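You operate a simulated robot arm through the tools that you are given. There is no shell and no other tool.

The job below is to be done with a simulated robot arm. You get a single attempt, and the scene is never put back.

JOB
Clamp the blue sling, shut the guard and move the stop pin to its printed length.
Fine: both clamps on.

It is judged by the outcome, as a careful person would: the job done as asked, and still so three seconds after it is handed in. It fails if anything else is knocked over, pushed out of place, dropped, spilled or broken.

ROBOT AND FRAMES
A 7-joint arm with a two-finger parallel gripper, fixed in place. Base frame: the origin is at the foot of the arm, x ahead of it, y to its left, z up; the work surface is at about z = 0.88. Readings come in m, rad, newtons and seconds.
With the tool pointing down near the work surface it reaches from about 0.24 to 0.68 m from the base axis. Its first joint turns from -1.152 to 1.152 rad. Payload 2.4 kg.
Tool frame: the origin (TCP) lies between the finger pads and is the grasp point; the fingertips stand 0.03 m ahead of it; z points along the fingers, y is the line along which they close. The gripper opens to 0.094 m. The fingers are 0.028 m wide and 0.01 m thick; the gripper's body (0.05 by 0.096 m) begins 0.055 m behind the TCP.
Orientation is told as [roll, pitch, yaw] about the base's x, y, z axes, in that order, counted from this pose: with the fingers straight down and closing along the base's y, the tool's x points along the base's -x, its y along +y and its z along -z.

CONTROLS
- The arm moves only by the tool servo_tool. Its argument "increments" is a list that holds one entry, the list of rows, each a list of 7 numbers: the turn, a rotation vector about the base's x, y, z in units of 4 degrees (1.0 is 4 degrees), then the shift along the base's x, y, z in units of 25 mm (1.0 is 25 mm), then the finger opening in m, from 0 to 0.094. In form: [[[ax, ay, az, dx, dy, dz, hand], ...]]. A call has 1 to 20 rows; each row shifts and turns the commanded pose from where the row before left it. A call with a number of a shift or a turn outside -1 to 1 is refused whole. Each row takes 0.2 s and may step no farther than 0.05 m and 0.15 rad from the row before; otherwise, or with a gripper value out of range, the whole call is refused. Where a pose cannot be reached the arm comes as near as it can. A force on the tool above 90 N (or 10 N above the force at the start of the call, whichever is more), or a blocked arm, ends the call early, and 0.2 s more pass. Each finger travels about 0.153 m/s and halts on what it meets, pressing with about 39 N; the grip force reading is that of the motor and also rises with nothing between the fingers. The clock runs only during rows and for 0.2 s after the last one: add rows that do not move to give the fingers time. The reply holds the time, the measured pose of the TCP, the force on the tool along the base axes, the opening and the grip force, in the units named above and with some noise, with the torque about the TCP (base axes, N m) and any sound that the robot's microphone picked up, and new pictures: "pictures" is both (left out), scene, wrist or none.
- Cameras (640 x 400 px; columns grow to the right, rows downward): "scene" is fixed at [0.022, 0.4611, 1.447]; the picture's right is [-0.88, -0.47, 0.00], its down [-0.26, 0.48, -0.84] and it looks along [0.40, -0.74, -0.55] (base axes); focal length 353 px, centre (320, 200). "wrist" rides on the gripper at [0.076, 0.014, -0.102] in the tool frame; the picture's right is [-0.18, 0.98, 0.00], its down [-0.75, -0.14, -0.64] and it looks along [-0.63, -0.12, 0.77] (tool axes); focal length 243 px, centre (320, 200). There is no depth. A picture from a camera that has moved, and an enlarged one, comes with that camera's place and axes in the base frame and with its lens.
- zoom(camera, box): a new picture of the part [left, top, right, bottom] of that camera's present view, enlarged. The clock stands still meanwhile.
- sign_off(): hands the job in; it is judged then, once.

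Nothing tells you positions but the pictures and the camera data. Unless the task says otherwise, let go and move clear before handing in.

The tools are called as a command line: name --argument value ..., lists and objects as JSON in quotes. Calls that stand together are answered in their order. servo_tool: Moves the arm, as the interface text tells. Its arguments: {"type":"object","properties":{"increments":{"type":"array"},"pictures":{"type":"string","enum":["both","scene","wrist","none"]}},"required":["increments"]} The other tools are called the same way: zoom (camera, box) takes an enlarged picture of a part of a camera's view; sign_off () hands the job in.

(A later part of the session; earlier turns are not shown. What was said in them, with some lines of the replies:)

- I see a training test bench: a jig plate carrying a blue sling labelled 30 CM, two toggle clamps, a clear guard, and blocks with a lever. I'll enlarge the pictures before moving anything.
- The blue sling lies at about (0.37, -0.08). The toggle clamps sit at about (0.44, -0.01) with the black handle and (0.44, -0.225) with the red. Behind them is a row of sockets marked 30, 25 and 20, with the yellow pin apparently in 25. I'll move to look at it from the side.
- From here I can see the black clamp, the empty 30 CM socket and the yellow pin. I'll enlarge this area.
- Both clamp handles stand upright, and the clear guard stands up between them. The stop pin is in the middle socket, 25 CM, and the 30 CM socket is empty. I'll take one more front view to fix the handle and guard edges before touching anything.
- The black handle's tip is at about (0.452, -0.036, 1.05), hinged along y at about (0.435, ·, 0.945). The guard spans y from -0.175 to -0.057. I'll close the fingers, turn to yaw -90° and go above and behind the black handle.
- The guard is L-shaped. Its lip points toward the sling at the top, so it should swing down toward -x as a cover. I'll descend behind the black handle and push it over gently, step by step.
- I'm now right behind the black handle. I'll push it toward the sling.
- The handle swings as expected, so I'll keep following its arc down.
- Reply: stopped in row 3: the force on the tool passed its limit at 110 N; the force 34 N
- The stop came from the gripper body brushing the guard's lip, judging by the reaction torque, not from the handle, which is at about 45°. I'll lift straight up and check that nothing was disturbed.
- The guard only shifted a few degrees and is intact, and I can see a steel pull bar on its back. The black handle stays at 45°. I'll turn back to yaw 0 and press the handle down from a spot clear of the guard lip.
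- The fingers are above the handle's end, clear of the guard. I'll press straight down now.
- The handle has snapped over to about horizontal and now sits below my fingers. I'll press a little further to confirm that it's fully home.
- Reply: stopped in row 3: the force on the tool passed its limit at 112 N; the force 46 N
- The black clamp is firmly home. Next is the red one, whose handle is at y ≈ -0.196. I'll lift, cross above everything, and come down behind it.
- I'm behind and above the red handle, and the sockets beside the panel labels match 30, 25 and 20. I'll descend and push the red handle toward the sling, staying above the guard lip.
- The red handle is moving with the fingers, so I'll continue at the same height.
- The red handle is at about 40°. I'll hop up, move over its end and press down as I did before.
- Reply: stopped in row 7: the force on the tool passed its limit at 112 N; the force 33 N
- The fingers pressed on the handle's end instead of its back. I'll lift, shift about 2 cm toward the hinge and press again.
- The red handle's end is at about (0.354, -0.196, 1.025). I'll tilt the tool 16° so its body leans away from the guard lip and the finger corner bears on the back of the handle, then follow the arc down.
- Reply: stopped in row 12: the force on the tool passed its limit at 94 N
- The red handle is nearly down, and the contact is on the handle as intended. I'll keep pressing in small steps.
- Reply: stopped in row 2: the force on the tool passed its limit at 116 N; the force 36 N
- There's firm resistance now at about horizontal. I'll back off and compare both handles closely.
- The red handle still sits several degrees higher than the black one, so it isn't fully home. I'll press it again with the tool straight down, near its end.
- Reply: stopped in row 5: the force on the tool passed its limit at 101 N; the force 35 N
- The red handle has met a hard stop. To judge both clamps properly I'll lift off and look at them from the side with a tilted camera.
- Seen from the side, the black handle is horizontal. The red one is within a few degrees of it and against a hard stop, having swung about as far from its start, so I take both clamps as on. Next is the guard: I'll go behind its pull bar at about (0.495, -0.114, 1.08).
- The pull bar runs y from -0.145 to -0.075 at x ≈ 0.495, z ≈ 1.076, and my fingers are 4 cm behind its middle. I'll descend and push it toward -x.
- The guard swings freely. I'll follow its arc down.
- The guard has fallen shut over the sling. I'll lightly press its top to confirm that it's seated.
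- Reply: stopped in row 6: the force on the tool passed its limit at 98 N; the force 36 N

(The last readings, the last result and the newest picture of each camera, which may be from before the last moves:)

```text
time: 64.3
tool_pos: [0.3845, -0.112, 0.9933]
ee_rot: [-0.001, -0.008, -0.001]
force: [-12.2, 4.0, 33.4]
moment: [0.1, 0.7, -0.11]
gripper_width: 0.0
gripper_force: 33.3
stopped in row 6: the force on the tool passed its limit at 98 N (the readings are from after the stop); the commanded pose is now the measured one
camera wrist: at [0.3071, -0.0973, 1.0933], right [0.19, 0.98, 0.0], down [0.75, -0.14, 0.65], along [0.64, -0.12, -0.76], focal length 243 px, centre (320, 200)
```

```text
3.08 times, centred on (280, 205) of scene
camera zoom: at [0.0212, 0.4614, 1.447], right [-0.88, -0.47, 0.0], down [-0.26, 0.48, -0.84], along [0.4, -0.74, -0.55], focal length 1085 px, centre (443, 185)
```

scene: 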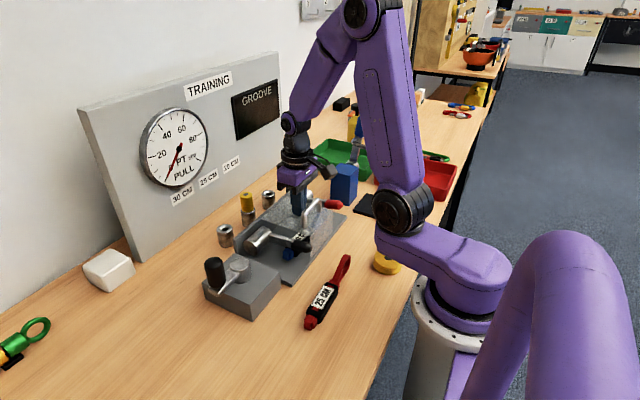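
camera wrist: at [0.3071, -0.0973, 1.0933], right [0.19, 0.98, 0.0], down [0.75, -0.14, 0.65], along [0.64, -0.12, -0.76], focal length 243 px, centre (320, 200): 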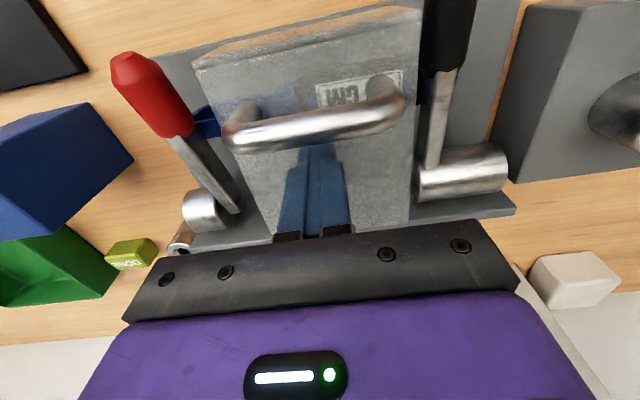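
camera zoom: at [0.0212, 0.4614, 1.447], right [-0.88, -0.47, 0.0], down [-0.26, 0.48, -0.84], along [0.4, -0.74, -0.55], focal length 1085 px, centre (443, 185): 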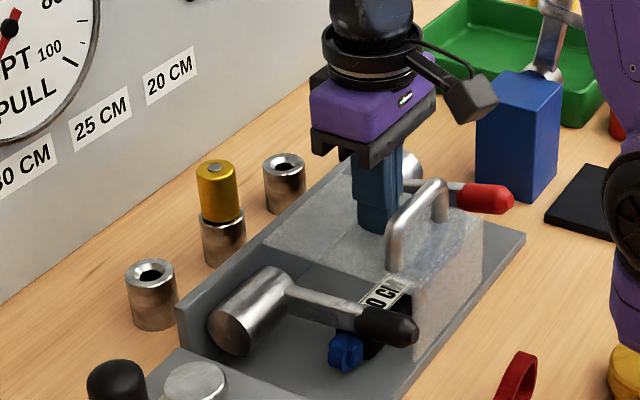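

The guard is firmly shut over the sling. Now the stop pin: its yellow head is at about (0.541, -0.112), z 0.93–0.972, in the 25 CM socket. I'll move above it with the fingers open.

servo_tool --increments '[[[0, 0.05, 0, 0, 0, 0.95, 0], [0, 0.05, 0, 0, 0, 0.95, 0], [0, 0, 0, 0, 0, 0.95, 0], [0, 0, 0, 0, 0, 0.95, 0], [0, 0, 0, 0.894, 0, 0, 0.07], [0, 0, 0, 0.894, 0, 0, 0.07], [0, 0, 0, 0.894, 0, 0, 0.07], [0, 0, 0, 0.894, 0, 0, 0.07], [0, 0, 0, 0.894, 0, 0, 0.07], [0, 0, 0, 0.894, 0, 0, 0.07], [0, 0, 0, 0.894, 0, 0, 0.07], [0, 0, 0, 0, 0, 0, 0.07]]]'

zoom --camera "wrist" --box '[180, 0, 460, 220]'

zoom --camera "scene" --box '[200, 140, 340, 270]'

```text
time: 66.9
tool_pos: [0.5435, -0.1129, 1.0872]
ee_rot: [0.0, -0.001, -0.002]
force: [0.1, -0.2, 0.1]
moment: [-0.01, 0.01, 0.01]
gripper_width: 0.07
gripper_force: 0.0
camera wrist: at [0.4661, -0.0975, 1.1881], right [0.19, 0.98, 0.0], down [0.75, -0.14, 0.64], along [0.63, -0.12, -0.77], focal length 243 px, centre (320, 200)
```

scene: 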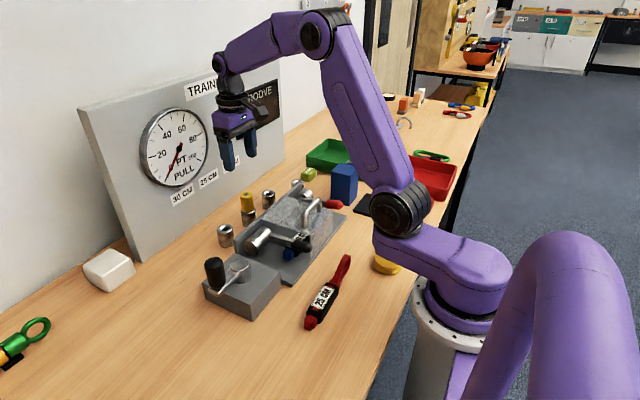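
wrist: 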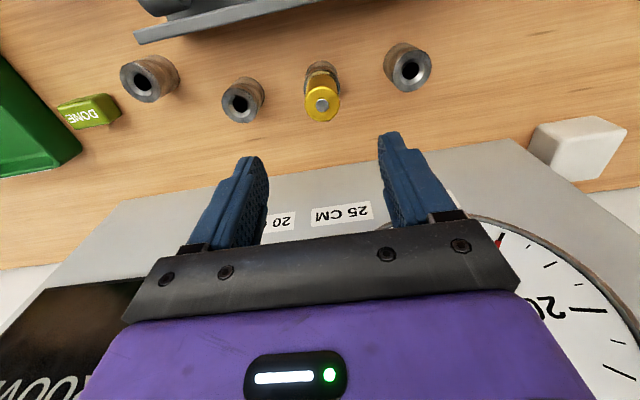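

```text
1.82 times, centred on (320, 110) of wrist
camera zoom: at [0.4661, -0.0975, 1.1881], right [0.19, 0.98, 0.0], down [0.75, -0.14, 0.64], along [0.63, -0.12, -0.77], focal length 441 px, centre (320, 364)
```

zoom: 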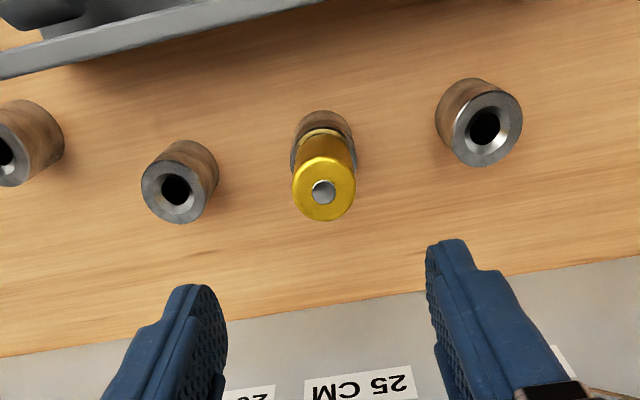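

```text
3.08 times, centred on (270, 205) of scene
camera zoom: at [0.022, 0.4611, 1.447], right [-0.88, -0.47, 0.0], down [-0.26, 0.48, -0.84], along [0.4, -0.74, -0.55], focal length 1085 px, centre (474, 185)
```

zoom: 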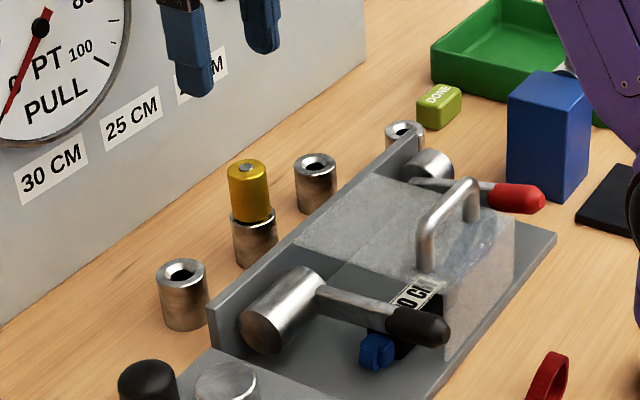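

The pin top is at about (0.541, -0.110, 0.967) and the empty 30 CM socket's hole is at about (0.537, -0.0205, top 0.925). I'll descend around the pin head.

servo_tool --increments '[[[0, 0, 0, -0.15, 0.15, -0.7, 0.07], [0, 0, 0, 0, 0, -0.9, 0.07], [0, 0, 0, 0, 0, -0.9, 0.07], [0, 0, 0, 0, 0, -0.9, 0.07], [0, 0, 0, 0, 0, -0.7, 0.07], [0, 0, 0, 0, 0, -0.5, 0.07], [0, 0, 0, 0, 0, -0.35, 0.07], [0, 0, 0, 0, 0, 0, 0.07]]]'

zoom --camera "wrist" --box '[180, 0, 460, 220]'

zoom --camera "scene" --box '[200, 140, 340, 270]'

```text
time: 68.7
tool_pos: [0.5384, -0.108, 0.9616]
ee_rot: [-0.001, 0.0, -0.002]
force: [0.1, 0.0, -1.0]
moment: [-0.01, -0.02, 0.03]
gripper_width: 0.07
gripper_force: 0.0
camera wrist: at [0.4618, -0.0937, 1.0637], right [0.19, 0.98, 0.0], down [0.75, -0.14, 0.64], along [0.63, -0.12, -0.77], focal length 243 px, centre (320, 200)
```

scene: 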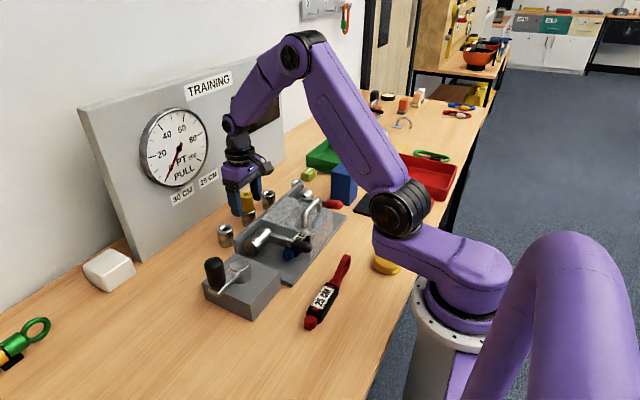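
wrist: 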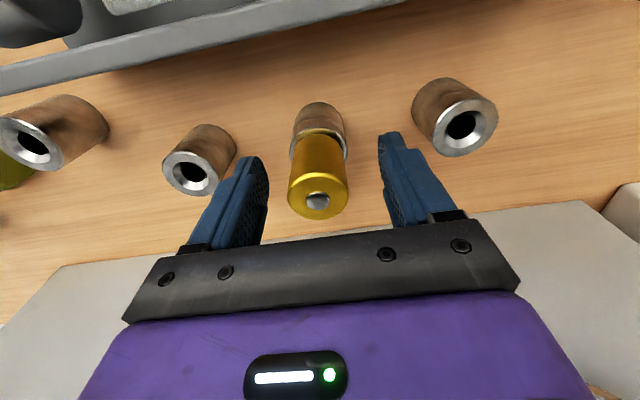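

```text
1.82 times, centred on (320, 110) of wrist
camera zoom: at [0.4618, -0.0937, 1.0637], right [0.19, 0.98, 0.0], down [0.75, -0.14, 0.64], along [0.63, -0.12, -0.77], focal length 441 px, centre (320, 364)
```

zoom: 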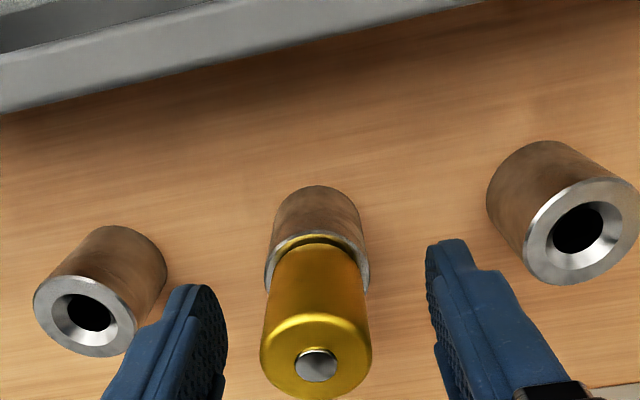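

```text
3.08 times, centred on (270, 205) of scene
camera zoom: at [0.022, 0.4611, 1.447], right [-0.88, -0.47, 0.0], down [-0.26, 0.48, -0.84], along [0.4, -0.74, -0.55], focal length 1085 px, centre (474, 185)
```

zoom: 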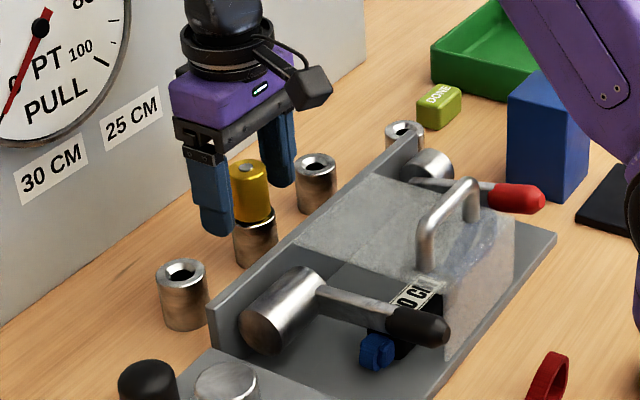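

The pin is centred between the fingers to within about 2 mm, so I'll close on it.

servo_tool --increments '[[[0, 0, 0, -0.06, -0.04, 0, 0.07], [0, 0, 0, 0, 0, 0, 0.0], [0, 0, 0, 0, 0, 0, 0.0], [0, 0, 0, 0, 0, 0, 0.0], [0, 0, 0, 0, 0, 0, 0.0]]]' --pictures "wrist"

```text
time: 69.9
tool_pos: [0.5377, -0.11, 0.9618]
ee_rot: [-0.003, -0.002, -0.003]
force: [1.6, -1.7, 0.1]
moment: [0.0, -0.02, 0.01]
gripper_width: 0.0309
gripper_force: 39.3
camera wrist: at [0.4604, -0.0949, 1.0642], right [0.19, 0.98, 0.0], down [0.75, -0.14, 0.64], along [0.63, -0.12, -0.77], focal length 243 px, centre (320, 200)
```

wrist: 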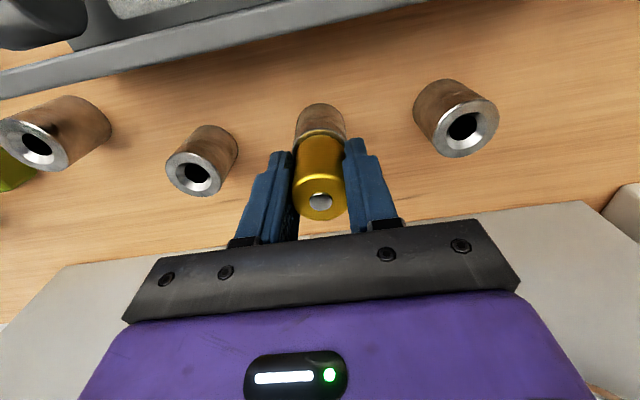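

I have the pin, with the grip reading 31 mm wide. I'll lift it straight up slowly.

servo_tool --increments '[[[0, 0, 0, 0, 0, 0.3, 0], [0, 0, 0, 0, 0, 0.4, 0], [0, 0, 0, 0, 0, 0.4, 0], [0, 0, 0, 0, 0, 0.4, 0], [0, 0, 0, 0, 0, 0.4, 0], [0, 0, 0, 0, 0, 0.4, 0], [0, 0, 0, 0, 0, 0.4, 0], [0, 0, 0, 0, 0, 0, 0]]]'

zoom --camera "wrist" --box '[180, 0, 460, 220]'

zoom --camera "scene" --box '[200, 140, 340, 270]'

```text
time: 71.7
tool_pos: [0.5371, -0.1101, 1.03]
ee_rot: [0.002, -0.002, -0.001]
force: [-0.4, 0.2, -0.4]
moment: [0.01, 0.0, 0.0]
gripper_width: 0.0307
gripper_force: 39.1
camera wrist: at [0.4601, -0.095, 1.1315], right [0.19, 0.98, 0.0], down [0.75, -0.14, 0.64], along [0.63, -0.12, -0.77], focal length 243 px, centre (320, 200)
```

scene: 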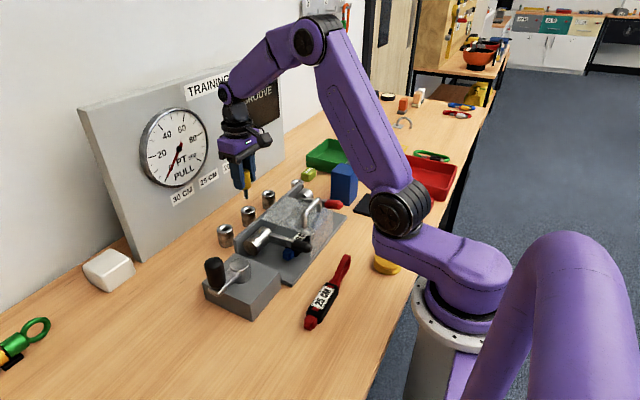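
wrist: 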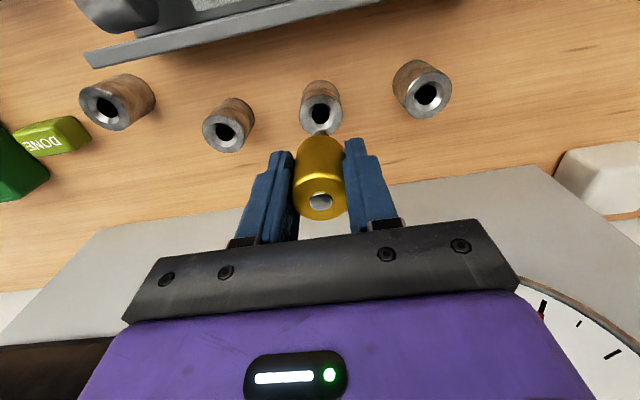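

```text
1.82 times, centred on (320, 110) of wrist
camera zoom: at [0.4601, -0.095, 1.1315], right [0.19, 0.98, 0.0], down [0.75, -0.14, 0.64], along [0.63, -0.12, -0.77], focal length 441 px, centre (320, 364)
```

zoom: 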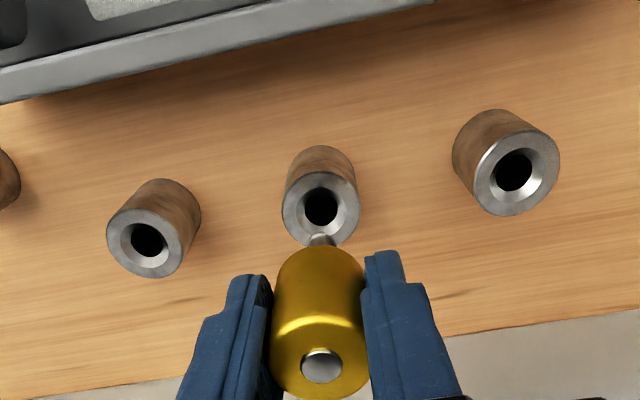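

```text
3.08 times, centred on (270, 205) of scene
camera zoom: at [0.022, 0.4611, 1.447], right [-0.88, -0.47, 0.0], down [-0.26, 0.48, -0.84], along [0.4, -0.74, -0.55], focal length 1085 px, centre (474, 185)
```

zoom: 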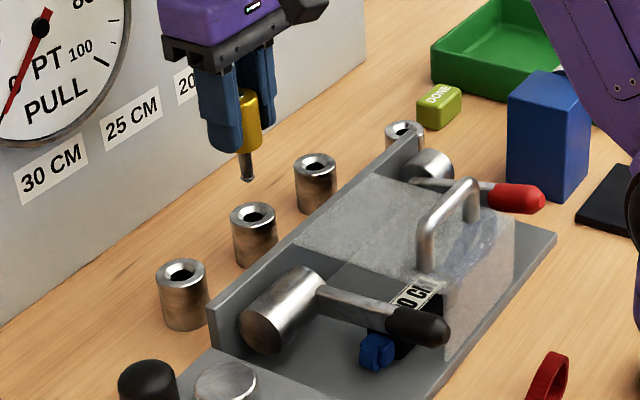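

The pin is free, and its peg clears the sockets. The 30 CM socket is +0.087 m in y, so I'll move over to it and check alignment.

servo_tool --increments '[[[0, 0, 0, 0, 0.5, 0, 0], [0, 0, 0, 0, 0.6, 0, 0], [0, 0, 0, 0, 0.6, 0, 0], [0, 0, 0, 0, 0.6, 0, 0], [0, 0, 0, 0, 0.6, 0, 0], [0, 0, 0, 0, 0.48, 0, 0], [0, 0, 0, 0, 0.1, 0, 0], [0, 0, 0, 0, 0, 0, 0]]]'

zoom --camera "wrist" --box '[180, 0, 460, 220]'

zoom --camera "scene" --box '[180, 160, 300, 270]'

```text
time: 73.5
tool_pos: [0.5377, -0.0228, 1.0299]
ee_rot: [0.001, -0.002, -0.001]
force: [-0.1, -0.2, -0.8]
moment: [-0.02, -0.02, -0.03]
gripper_width: 0.0304
gripper_force: 38.7
camera wrist: at [0.4603, -0.0076, 1.1314], right [0.19, 0.98, 0.0], down [0.75, -0.14, 0.64], along [0.63, -0.12, -0.77], focal length 243 px, centre (320, 200)
```

scene: 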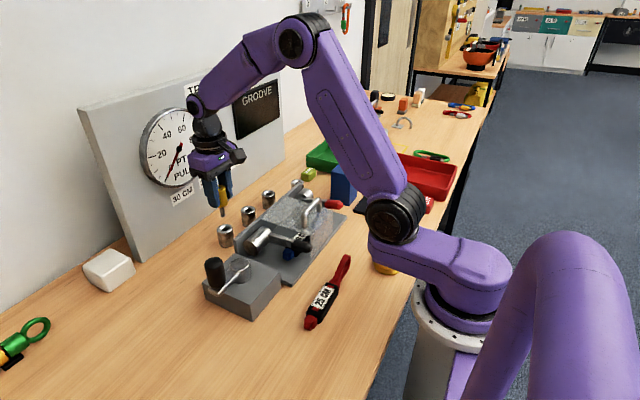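
wrist: 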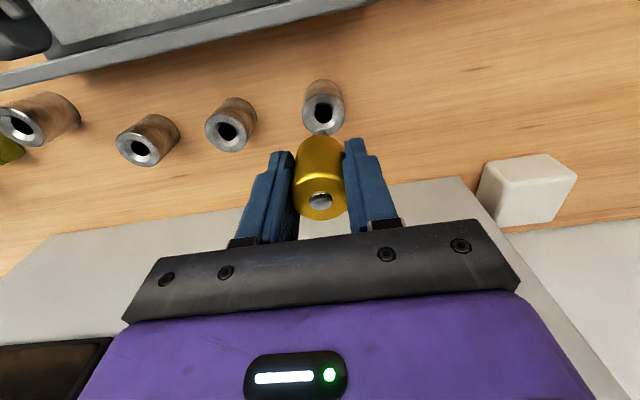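

```text
1.82 times, centred on (320, 110) of wrist
camera zoom: at [0.4603, -0.0076, 1.1314], right [0.19, 0.98, 0.0], down [0.75, -0.14, 0.64], along [0.63, -0.12, -0.77], focal length 441 px, centre (320, 364)
```

zoom: 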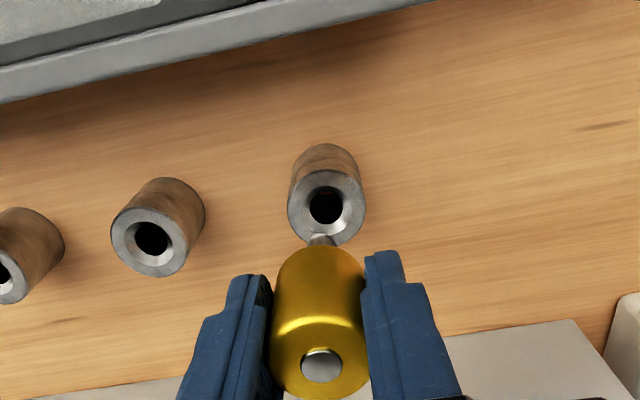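

```text
3.64 times, centred on (240, 215) of scene
camera zoom: at [0.022, 0.4611, 1.447], right [-0.88, -0.47, 0.0], down [-0.26, 0.48, -0.84], along [0.4, -0.74, -0.55], focal length 1283 px, centre (611, 146)
```

zoom: 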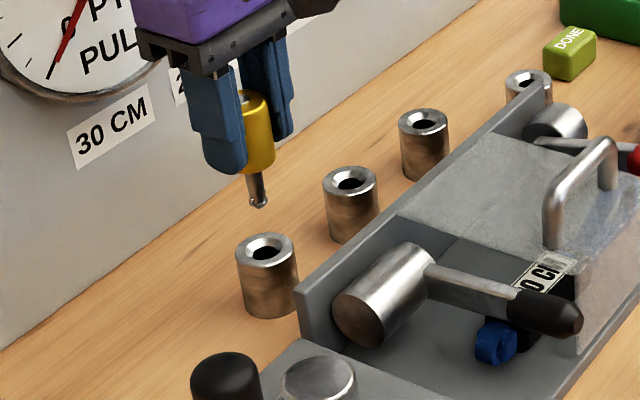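

The 30 CM hole is about 2 mm further in +y than the 25 CM one was relative to the pin. I'll correct for that and lower carefully.

servo_tool --increments '[[[0, 0, 0, -0.02, 0.09, 0, 0], [0, 0, 0, 0, 0, -0.3, 0], [0, 0, 0, 0, 0, -0.4, 0], [0, 0, 0, 0, 0, -0.4, 0], [0, 0, 0, 0, 0, -0.2, 0], [0, 0, 0, 0, 0, 0, 0]]]' --pictures "wrist"

zoom --camera "wrist" --box '[240, 60, 400, 220]'

zoom --camera "scene" --box '[190, 180, 270, 260]'

```text
time: 74.9
tool_pos: [0.5372, -0.0199, 0.9971]
ee_rot: [-0.001, -0.001, -0.001]
force: [-0.2, 0.0, -0.8]
moment: [0.04, 0.04, 0.02]
gripper_width: 0.0308
gripper_force: 38.5
camera wrist: at [0.4599, -0.0055, 1.0989], right [0.19, 0.98, 0.0], down [0.75, -0.14, 0.64], along [0.63, -0.12, -0.77], focal length 243 px, centre (320, 200)
```

wrist: 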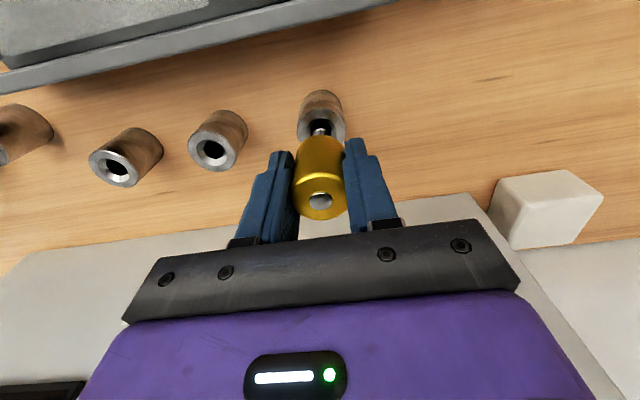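

```text
2.50 times, centred on (320, 140) of wrist
camera zoom: at [0.4599, -0.0055, 1.0989], right [0.19, 0.98, 0.0], down [0.75, -0.14, 0.64], along [0.63, -0.12, -0.77], focal length 606 px, centre (320, 350)
```

zoom: 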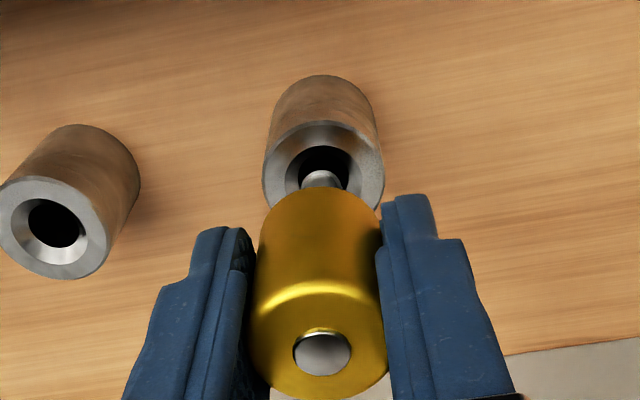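

```text
5.00 times, centred on (230, 220) of scene
camera zoom: at [0.022, 0.4611, 1.447], right [-0.88, -0.47, 0.0], down [-0.26, 0.48, -0.84], along [0.4, -0.74, -0.55], focal length 1764 px, centre (770, 100)
```

zoom: 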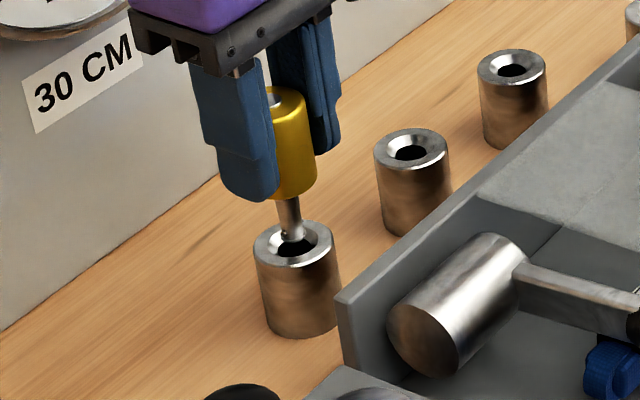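

The peg tip is right over the 30 CM hole, so I'll lower gently.

servo_tool --increments '[[[0, 0, 0, 0, 0, -0.2, 0], [0, 0, 0, 0, 0, -0.2, 0], [0, 0, 0, 0, 0, -0.2, 0], [0, 0, 0, 0, 0, -0.2, 0], [0, 0, 0, 0, 0, -0.2, 0]]]' --pictures "none"

zoom --camera "scene" --box '[190, 180, 270, 260]'

zoom --camera "wrist" --box '[240, 60, 400, 220]'

```text
time: 76.1
tool_pos: [0.5379, -0.02, 0.9724]
ee_rot: [0.0, -0.002, -0.002]
force: [0.1, 0.2, -1.3]
moment: [0.02, 0.01, 0.03]
gripper_width: 0.0308
gripper_force: 39.1
```

```text
5.00 times, centred on (230, 220) of scene
camera zoom: at [0.022, 0.4611, 1.447], right [-0.88, -0.47, 0.0], down [-0.26, 0.48, -0.84], along [0.4, -0.74, -0.55], focal length 1764 px, centre (770, 100)
```

zoom: 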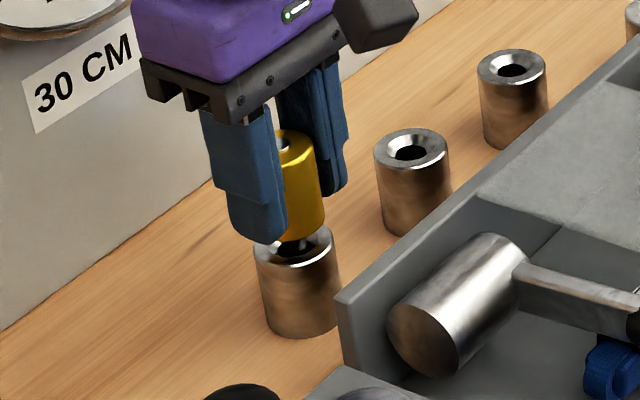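

```text
2.50 times, centred on (320, 140) of wrist
camera zoom: at [0.4602, -0.0059, 1.0743], right [0.19, 0.98, 0.0], down [0.75, -0.14, 0.64], along [0.63, -0.12, -0.77], focal length 606 px, centre (320, 350)
```

zoom: 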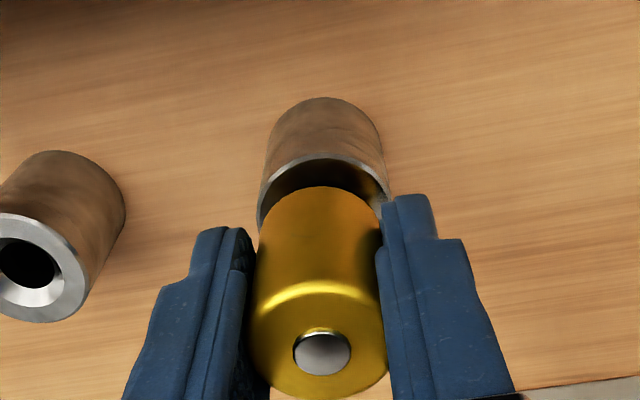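

The peg is entering freely. I'll go the last centimetre until it seats.

servo_tool --increments '[[[0, 0, 0, 0, 0, -0.15, 0], [0, 0, 0, 0, 0, -0.15, 0], [0, 0, 0, 0, 0, -0.1, 0], [0, 0, 0, 0, 0, 0, 0]]]' --pictures "none"

zoom --camera "scene" --box '[190, 180, 270, 260]'

zoom --camera "wrist" --box '[240, 60, 400, 220]'

```text
time: 77.1
tool_pos: [0.5392, -0.0202, 0.963]
ee_rot: [-0.001, -0.005, -0.002]
force: [4.0, 3.7, 6.7]
moment: [0.16, 0.15, -0.01]
gripper_width: 0.0307
gripper_force: 38.6
```

```text
5.00 times, centred on (230, 220) of scene
camera zoom: at [0.0219, 0.4612, 1.447], right [-0.88, -0.47, 0.0], down [-0.26, 0.48, -0.84], along [0.4, -0.74, -0.55], focal length 1764 px, centre (770, 100)
```

zoom: 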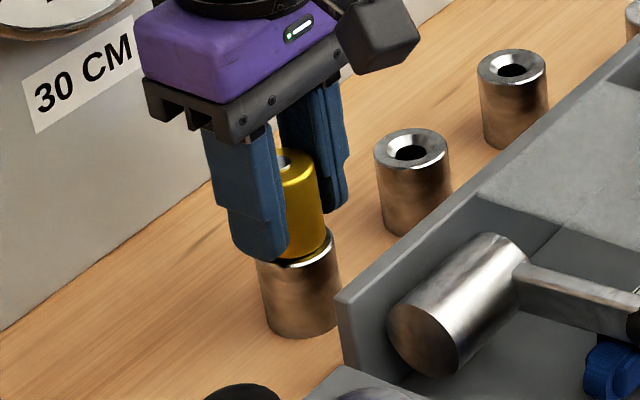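

```text
2.50 times, centred on (320, 140) of wrist
camera zoom: at [0.4604, -0.0051, 1.0644], right [0.19, 0.98, 0.0], down [0.75, -0.14, 0.64], along [0.63, -0.12, -0.76], focal length 606 px, centre (320, 350)
```

zoom: 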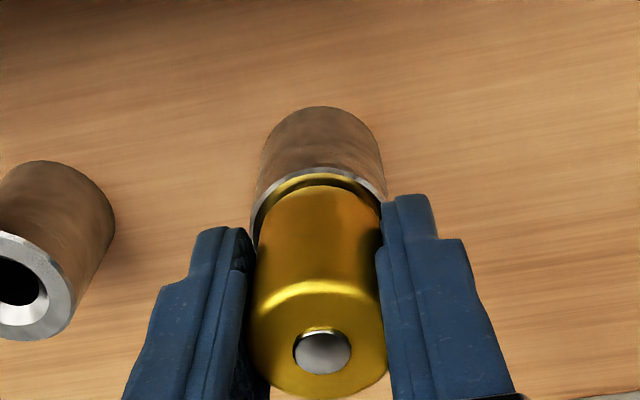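

The pin is seated, within about 1 mm of its original seated height and with light contact. I'll release it and lift straight up.

servo_tool --increments '[[[0, 0, 0, 0, 0, -0.05, 0], [0, 0, 0, 0, 0, 0, 0.04], [0, 0, 0, 0, 0, 0, 0.06], [0, 0, 0, 0, 0, 0, 0.07], [0, 0, 0, 0, 0, 0.4, 0.07], [0, 0, 0, 0, 0, 0.8, 0.07], [0, 0, 0, 0, 0, 0.9, 0.07], [0, 0, 0, 0, 0, 0.9, 0.07], [0, 0, 0, 0, 0, 0.9, 0.07], [0, 0, 0, 0, 0, 0.9, 0.07], [0, 0, 0, 0, 0, 0.9, 0.07]]]'

zoom --camera "scene" --box '[190, 150, 340, 270]'

zoom --camera "wrist" --box '[180, 0, 460, 220]'

```text
time: 79.5
tool_pos: [0.5365, -0.0203, 1.1037]
ee_rot: [0.002, -0.002, -0.001]
force: [0.3, -0.3, -0.5]
moment: [0.01, -0.01, 0.01]
gripper_width: 0.0703
gripper_force: 0.0
camera wrist: at [0.4595, -0.0055, 1.2054], right [0.19, 0.98, 0.0], down [0.75, -0.14, 0.64], along [0.63, -0.12, -0.77], focal length 243 px, centre (320, 200)
```

scene: 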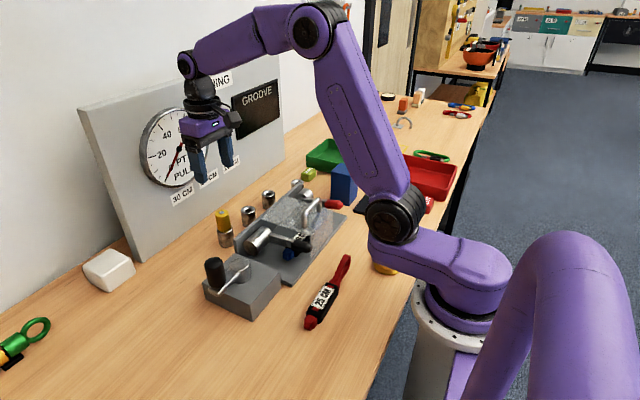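
wrist: 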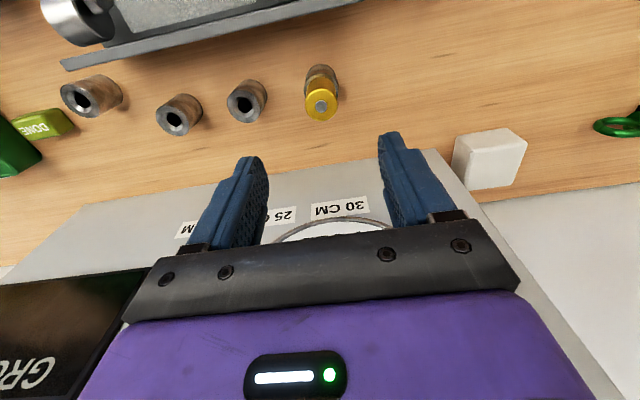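

```text
3.33 times, centred on (265, 210) of scene
camera zoom: at [0.022, 0.4611, 1.447], right [-0.88, -0.47, 0.0], down [-0.26, 0.48, -0.84], along [0.4, -0.74, -0.55], focal length 1176 px, centre (503, 167)
```

zoom: 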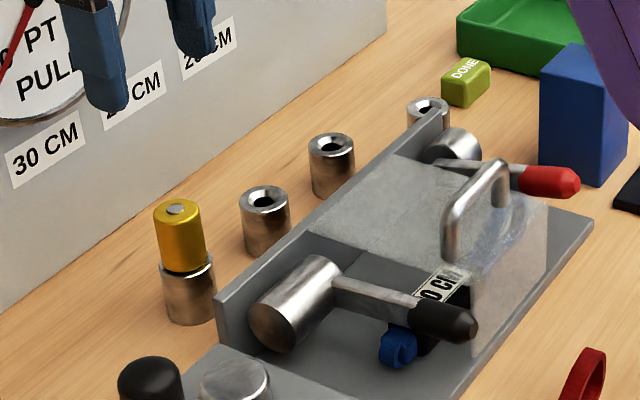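

```text
1.82 times, centred on (320, 110) of wrist
camera zoom: at [0.4595, -0.0055, 1.2054], right [0.19, 0.98, 0.0], down [0.75, -0.14, 0.64], along [0.63, -0.12, -0.77], focal length 441 px, centre (320, 364)
```

zoom: 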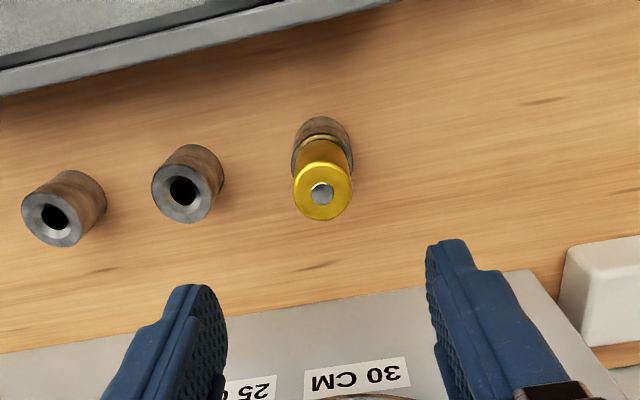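

The pin now stands in the 30 CM socket. Before handing in I'll back away to the front and take a low look at both clamps, since the red handle rests a few degrees higher.

servo_tool --increments '[[[0, 0, 0, 0, 0, 0.9, 0], [0, 0, 0, -0.3, 0, 0.9, 0], [0, 0, 0, -0.9, -0.4, 0, 0], [0, 0, 0, -0.9, -0.4, 0, 0], [0, 0, 0, -0.9, -0.4, 0, 0], [0, 0, 0, -0.9, -0.4, 0, 0], [0, 0, 0, -0.9, -0.4, 0, 0], [0, 0, 0, -0.9, -0.4, 0, 0], [0, 0, 0, -0.9, -0.4, 0, 0], [0, 0, 0, -0.9, -0.4, 0, 0], [0, 0, 0, -0.9, -0.4, 0, 0], [0, 0, 0, -0.9, -0.4, 0, 0], [0, 0, 0, -0.9, -0.4, 0, 0], [0, -1, 0, -0.3, 0, -0.5, 0], [0, -1, 0, 0, 0, -0.5, 0], [0, -1, 0, 0, 0, -0.5, 0], [0, -1, 0, 0, 0, -0.5, 0], [0, -1, 0, 0, 0, -0.5, 0], [0, -1, 0, 0, 0, -0.5, 0], [0, -1, 0, 0, 0, -0.5, 0]]]'

zoom --camera "wrist" --box '[180, 0, 460, 220]'

zoom --camera "scene" --box '[190, 150, 340, 270]'

```text
time: 83.7
tool_pos: [0.2834, -0.1277, 1.0738]
ee_rot: [0.016, -0.415, 0.001]
force: [0.6, -0.5, -0.2]
moment: [0.0, -0.03, 0.02]
gripper_width: 0.0
gripper_force: 33.1
out of reach, approached as far as the arm can: row 17, 18
camera wrist: at [0.17, -0.1154, 1.1371], right [0.16, 0.98, 0.09], down [0.43, -0.15, 0.89], along [0.89, -0.1, -0.45], focal length 243 px, centre (320, 200)
```

scene: 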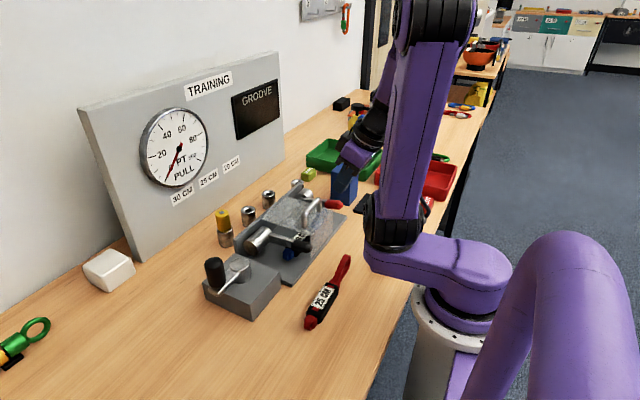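
wrist: 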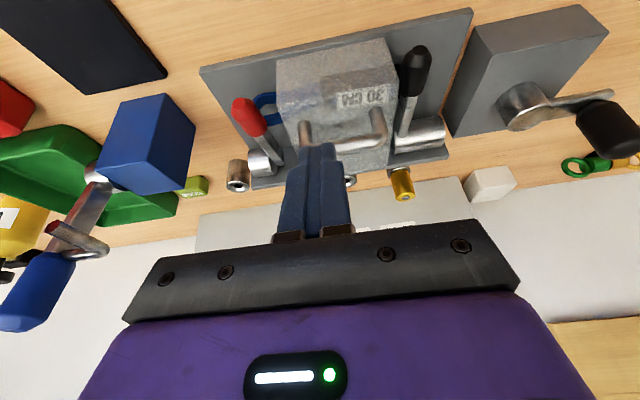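

```text
1.82 times, centred on (320, 110) of wrist
camera zoom: at [0.17, -0.1154, 1.1371], right [0.16, 0.98, 0.09], down [0.43, -0.15, 0.89], along [0.89, -0.1, -0.45], focal length 441 px, centre (320, 364)
```

zoom: 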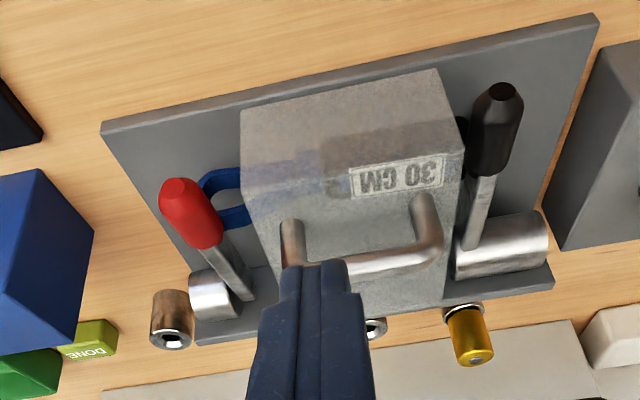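

```text
3.33 times, centred on (265, 210) of scene
camera zoom: at [0.0219, 0.4612, 1.447], right [-0.88, -0.47, 0.0], down [-0.26, 0.48, -0.84], along [0.4, -0.74, -0.55], focal length 1176 px, centre (503, 167)
```

zoom: 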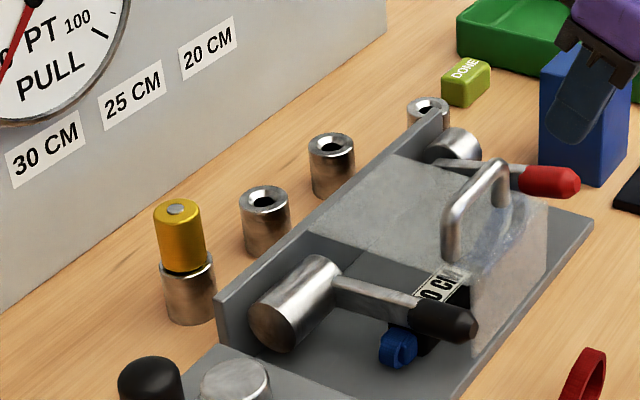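

All three parts look right. Both handles lie across the sling, the guard is closed over it, and the yellow pin is in the socket labelled 30 CM. I'll raise the arm clear, let a moment pass, and check once more.

servo_tool --increments '[[[0, 1, 0, 0, 0, 0.6, 0], [0, 1, 0, 0, 0, 0.6, 0], [0, 1, 0, 0, 0, 0.6, 0], [0, 1, 0, 0.2, 0, 0.6, 0.04], [0, 1, 0, 0.2, 0, 0.6, 0.04], [0, 1, 0, 0.2, 0, 0.6, 0.04], [0, 0, 0, 0.2, 0, 0.6, 0.04], [0, 0, 0, 0.2, 0, 0.6, 0.04], [0, 0, 0, 0, 0, 0, 0.04], [0, 0, 0, 0, 0, 0, 0.04], [0, 0, 0, 0, 0, 0, 0.04], [0, 0, 0, 0, 0, 0, 0.04], [0, 0, 0, 0, 0, 0, 0.04]]]'

zoom --camera "scene" --box '[190, 150, 340, 270]'

zoom --camera "wrist" --box '[180, 0, 460, 220]'

```text
time: 86.5
tool_pos: [0.3068, -0.1286, 1.195]
ee_rot: [0.018, 0.005, 0.002]
force: [0.5, 0.0, 0.3]
moment: [0.0, -0.03, -0.03]
gripper_width: 0.0403
gripper_force: 0.0
camera wrist: at [0.2295, -0.116, 1.2972], right [0.18, 0.98, 0.01], down [0.76, -0.15, 0.64], along [0.63, -0.11, -0.77], focal length 243 px, centre (320, 200)
```

scene: 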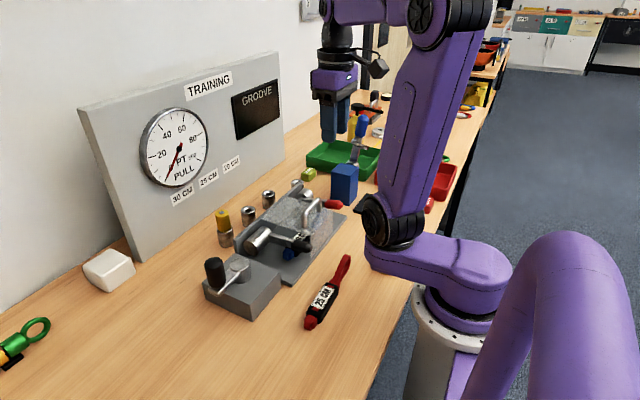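
wrist: 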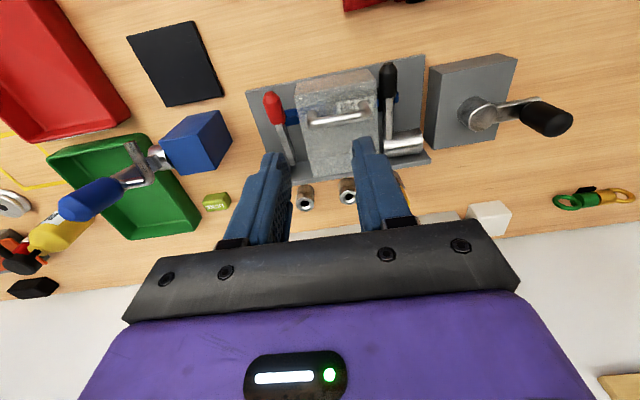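

```text
3.33 times, centred on (265, 210) of scene
camera zoom: at [0.022, 0.4611, 1.447], right [-0.88, -0.47, 0.0], down [-0.26, 0.48, -0.84], along [0.4, -0.74, -0.55], focal length 1176 px, centre (503, 167)
```

zoom: 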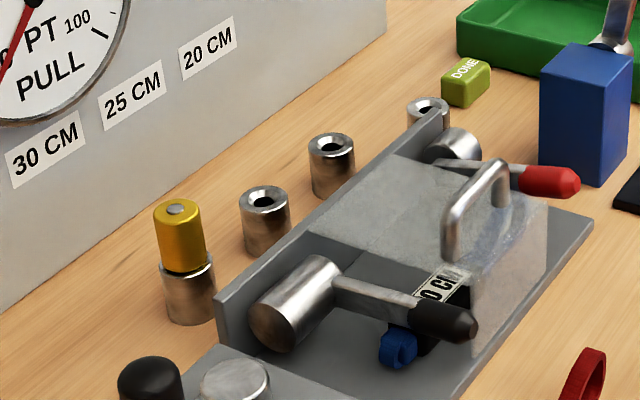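

```text
1.82 times, centred on (320, 110) of wrist
camera zoom: at [0.2295, -0.116, 1.2972], right [0.18, 0.98, 0.01], down [0.76, -0.15, 0.64], along [0.63, -0.11, -0.77], focal length 441 px, centre (320, 364)
```

zoom: 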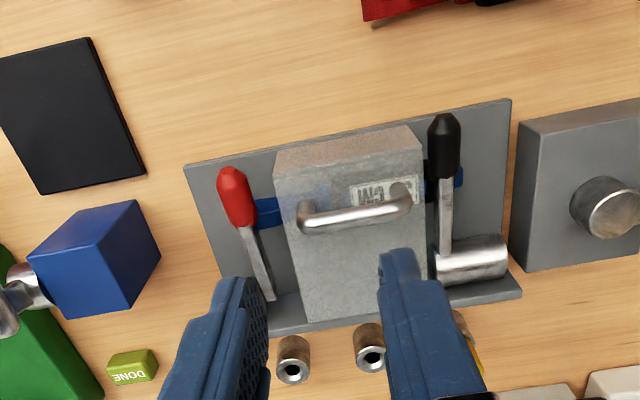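

Nothing has moved since the last check: both clamps are down, the guard is shut, the pin is in the 30 CM socket, and the arm is clear. I'm handing it in.

sign_off

```text
The job is handed in.
```

The job is handed in: both clamps are down on the blue sling, the guard is shut over it, and the stop pin is in the 30 CM socket. Nothing in the last pictures looked knocked over or out of place.

- **Clamps:** the black handle lies almost flat. The red handle stopped a few degrees higher, and pressing it with about 100 N moved it no further. I took that as fully on, possibly because it is resting on the sling's loop, but I couldn't confirm that from the pictures.
- **Guard:** it closed completely and was solid when I pressed down on it. While I was pushing the black handle, the gripper bumped the guard's lip and moved it a few degrees. It showed no damage and closed normally afterwards.
- **Stop pin:** I moved it from the 25 CM socket to the 30 CM one, matching the sling's label. It seated with only light contact.
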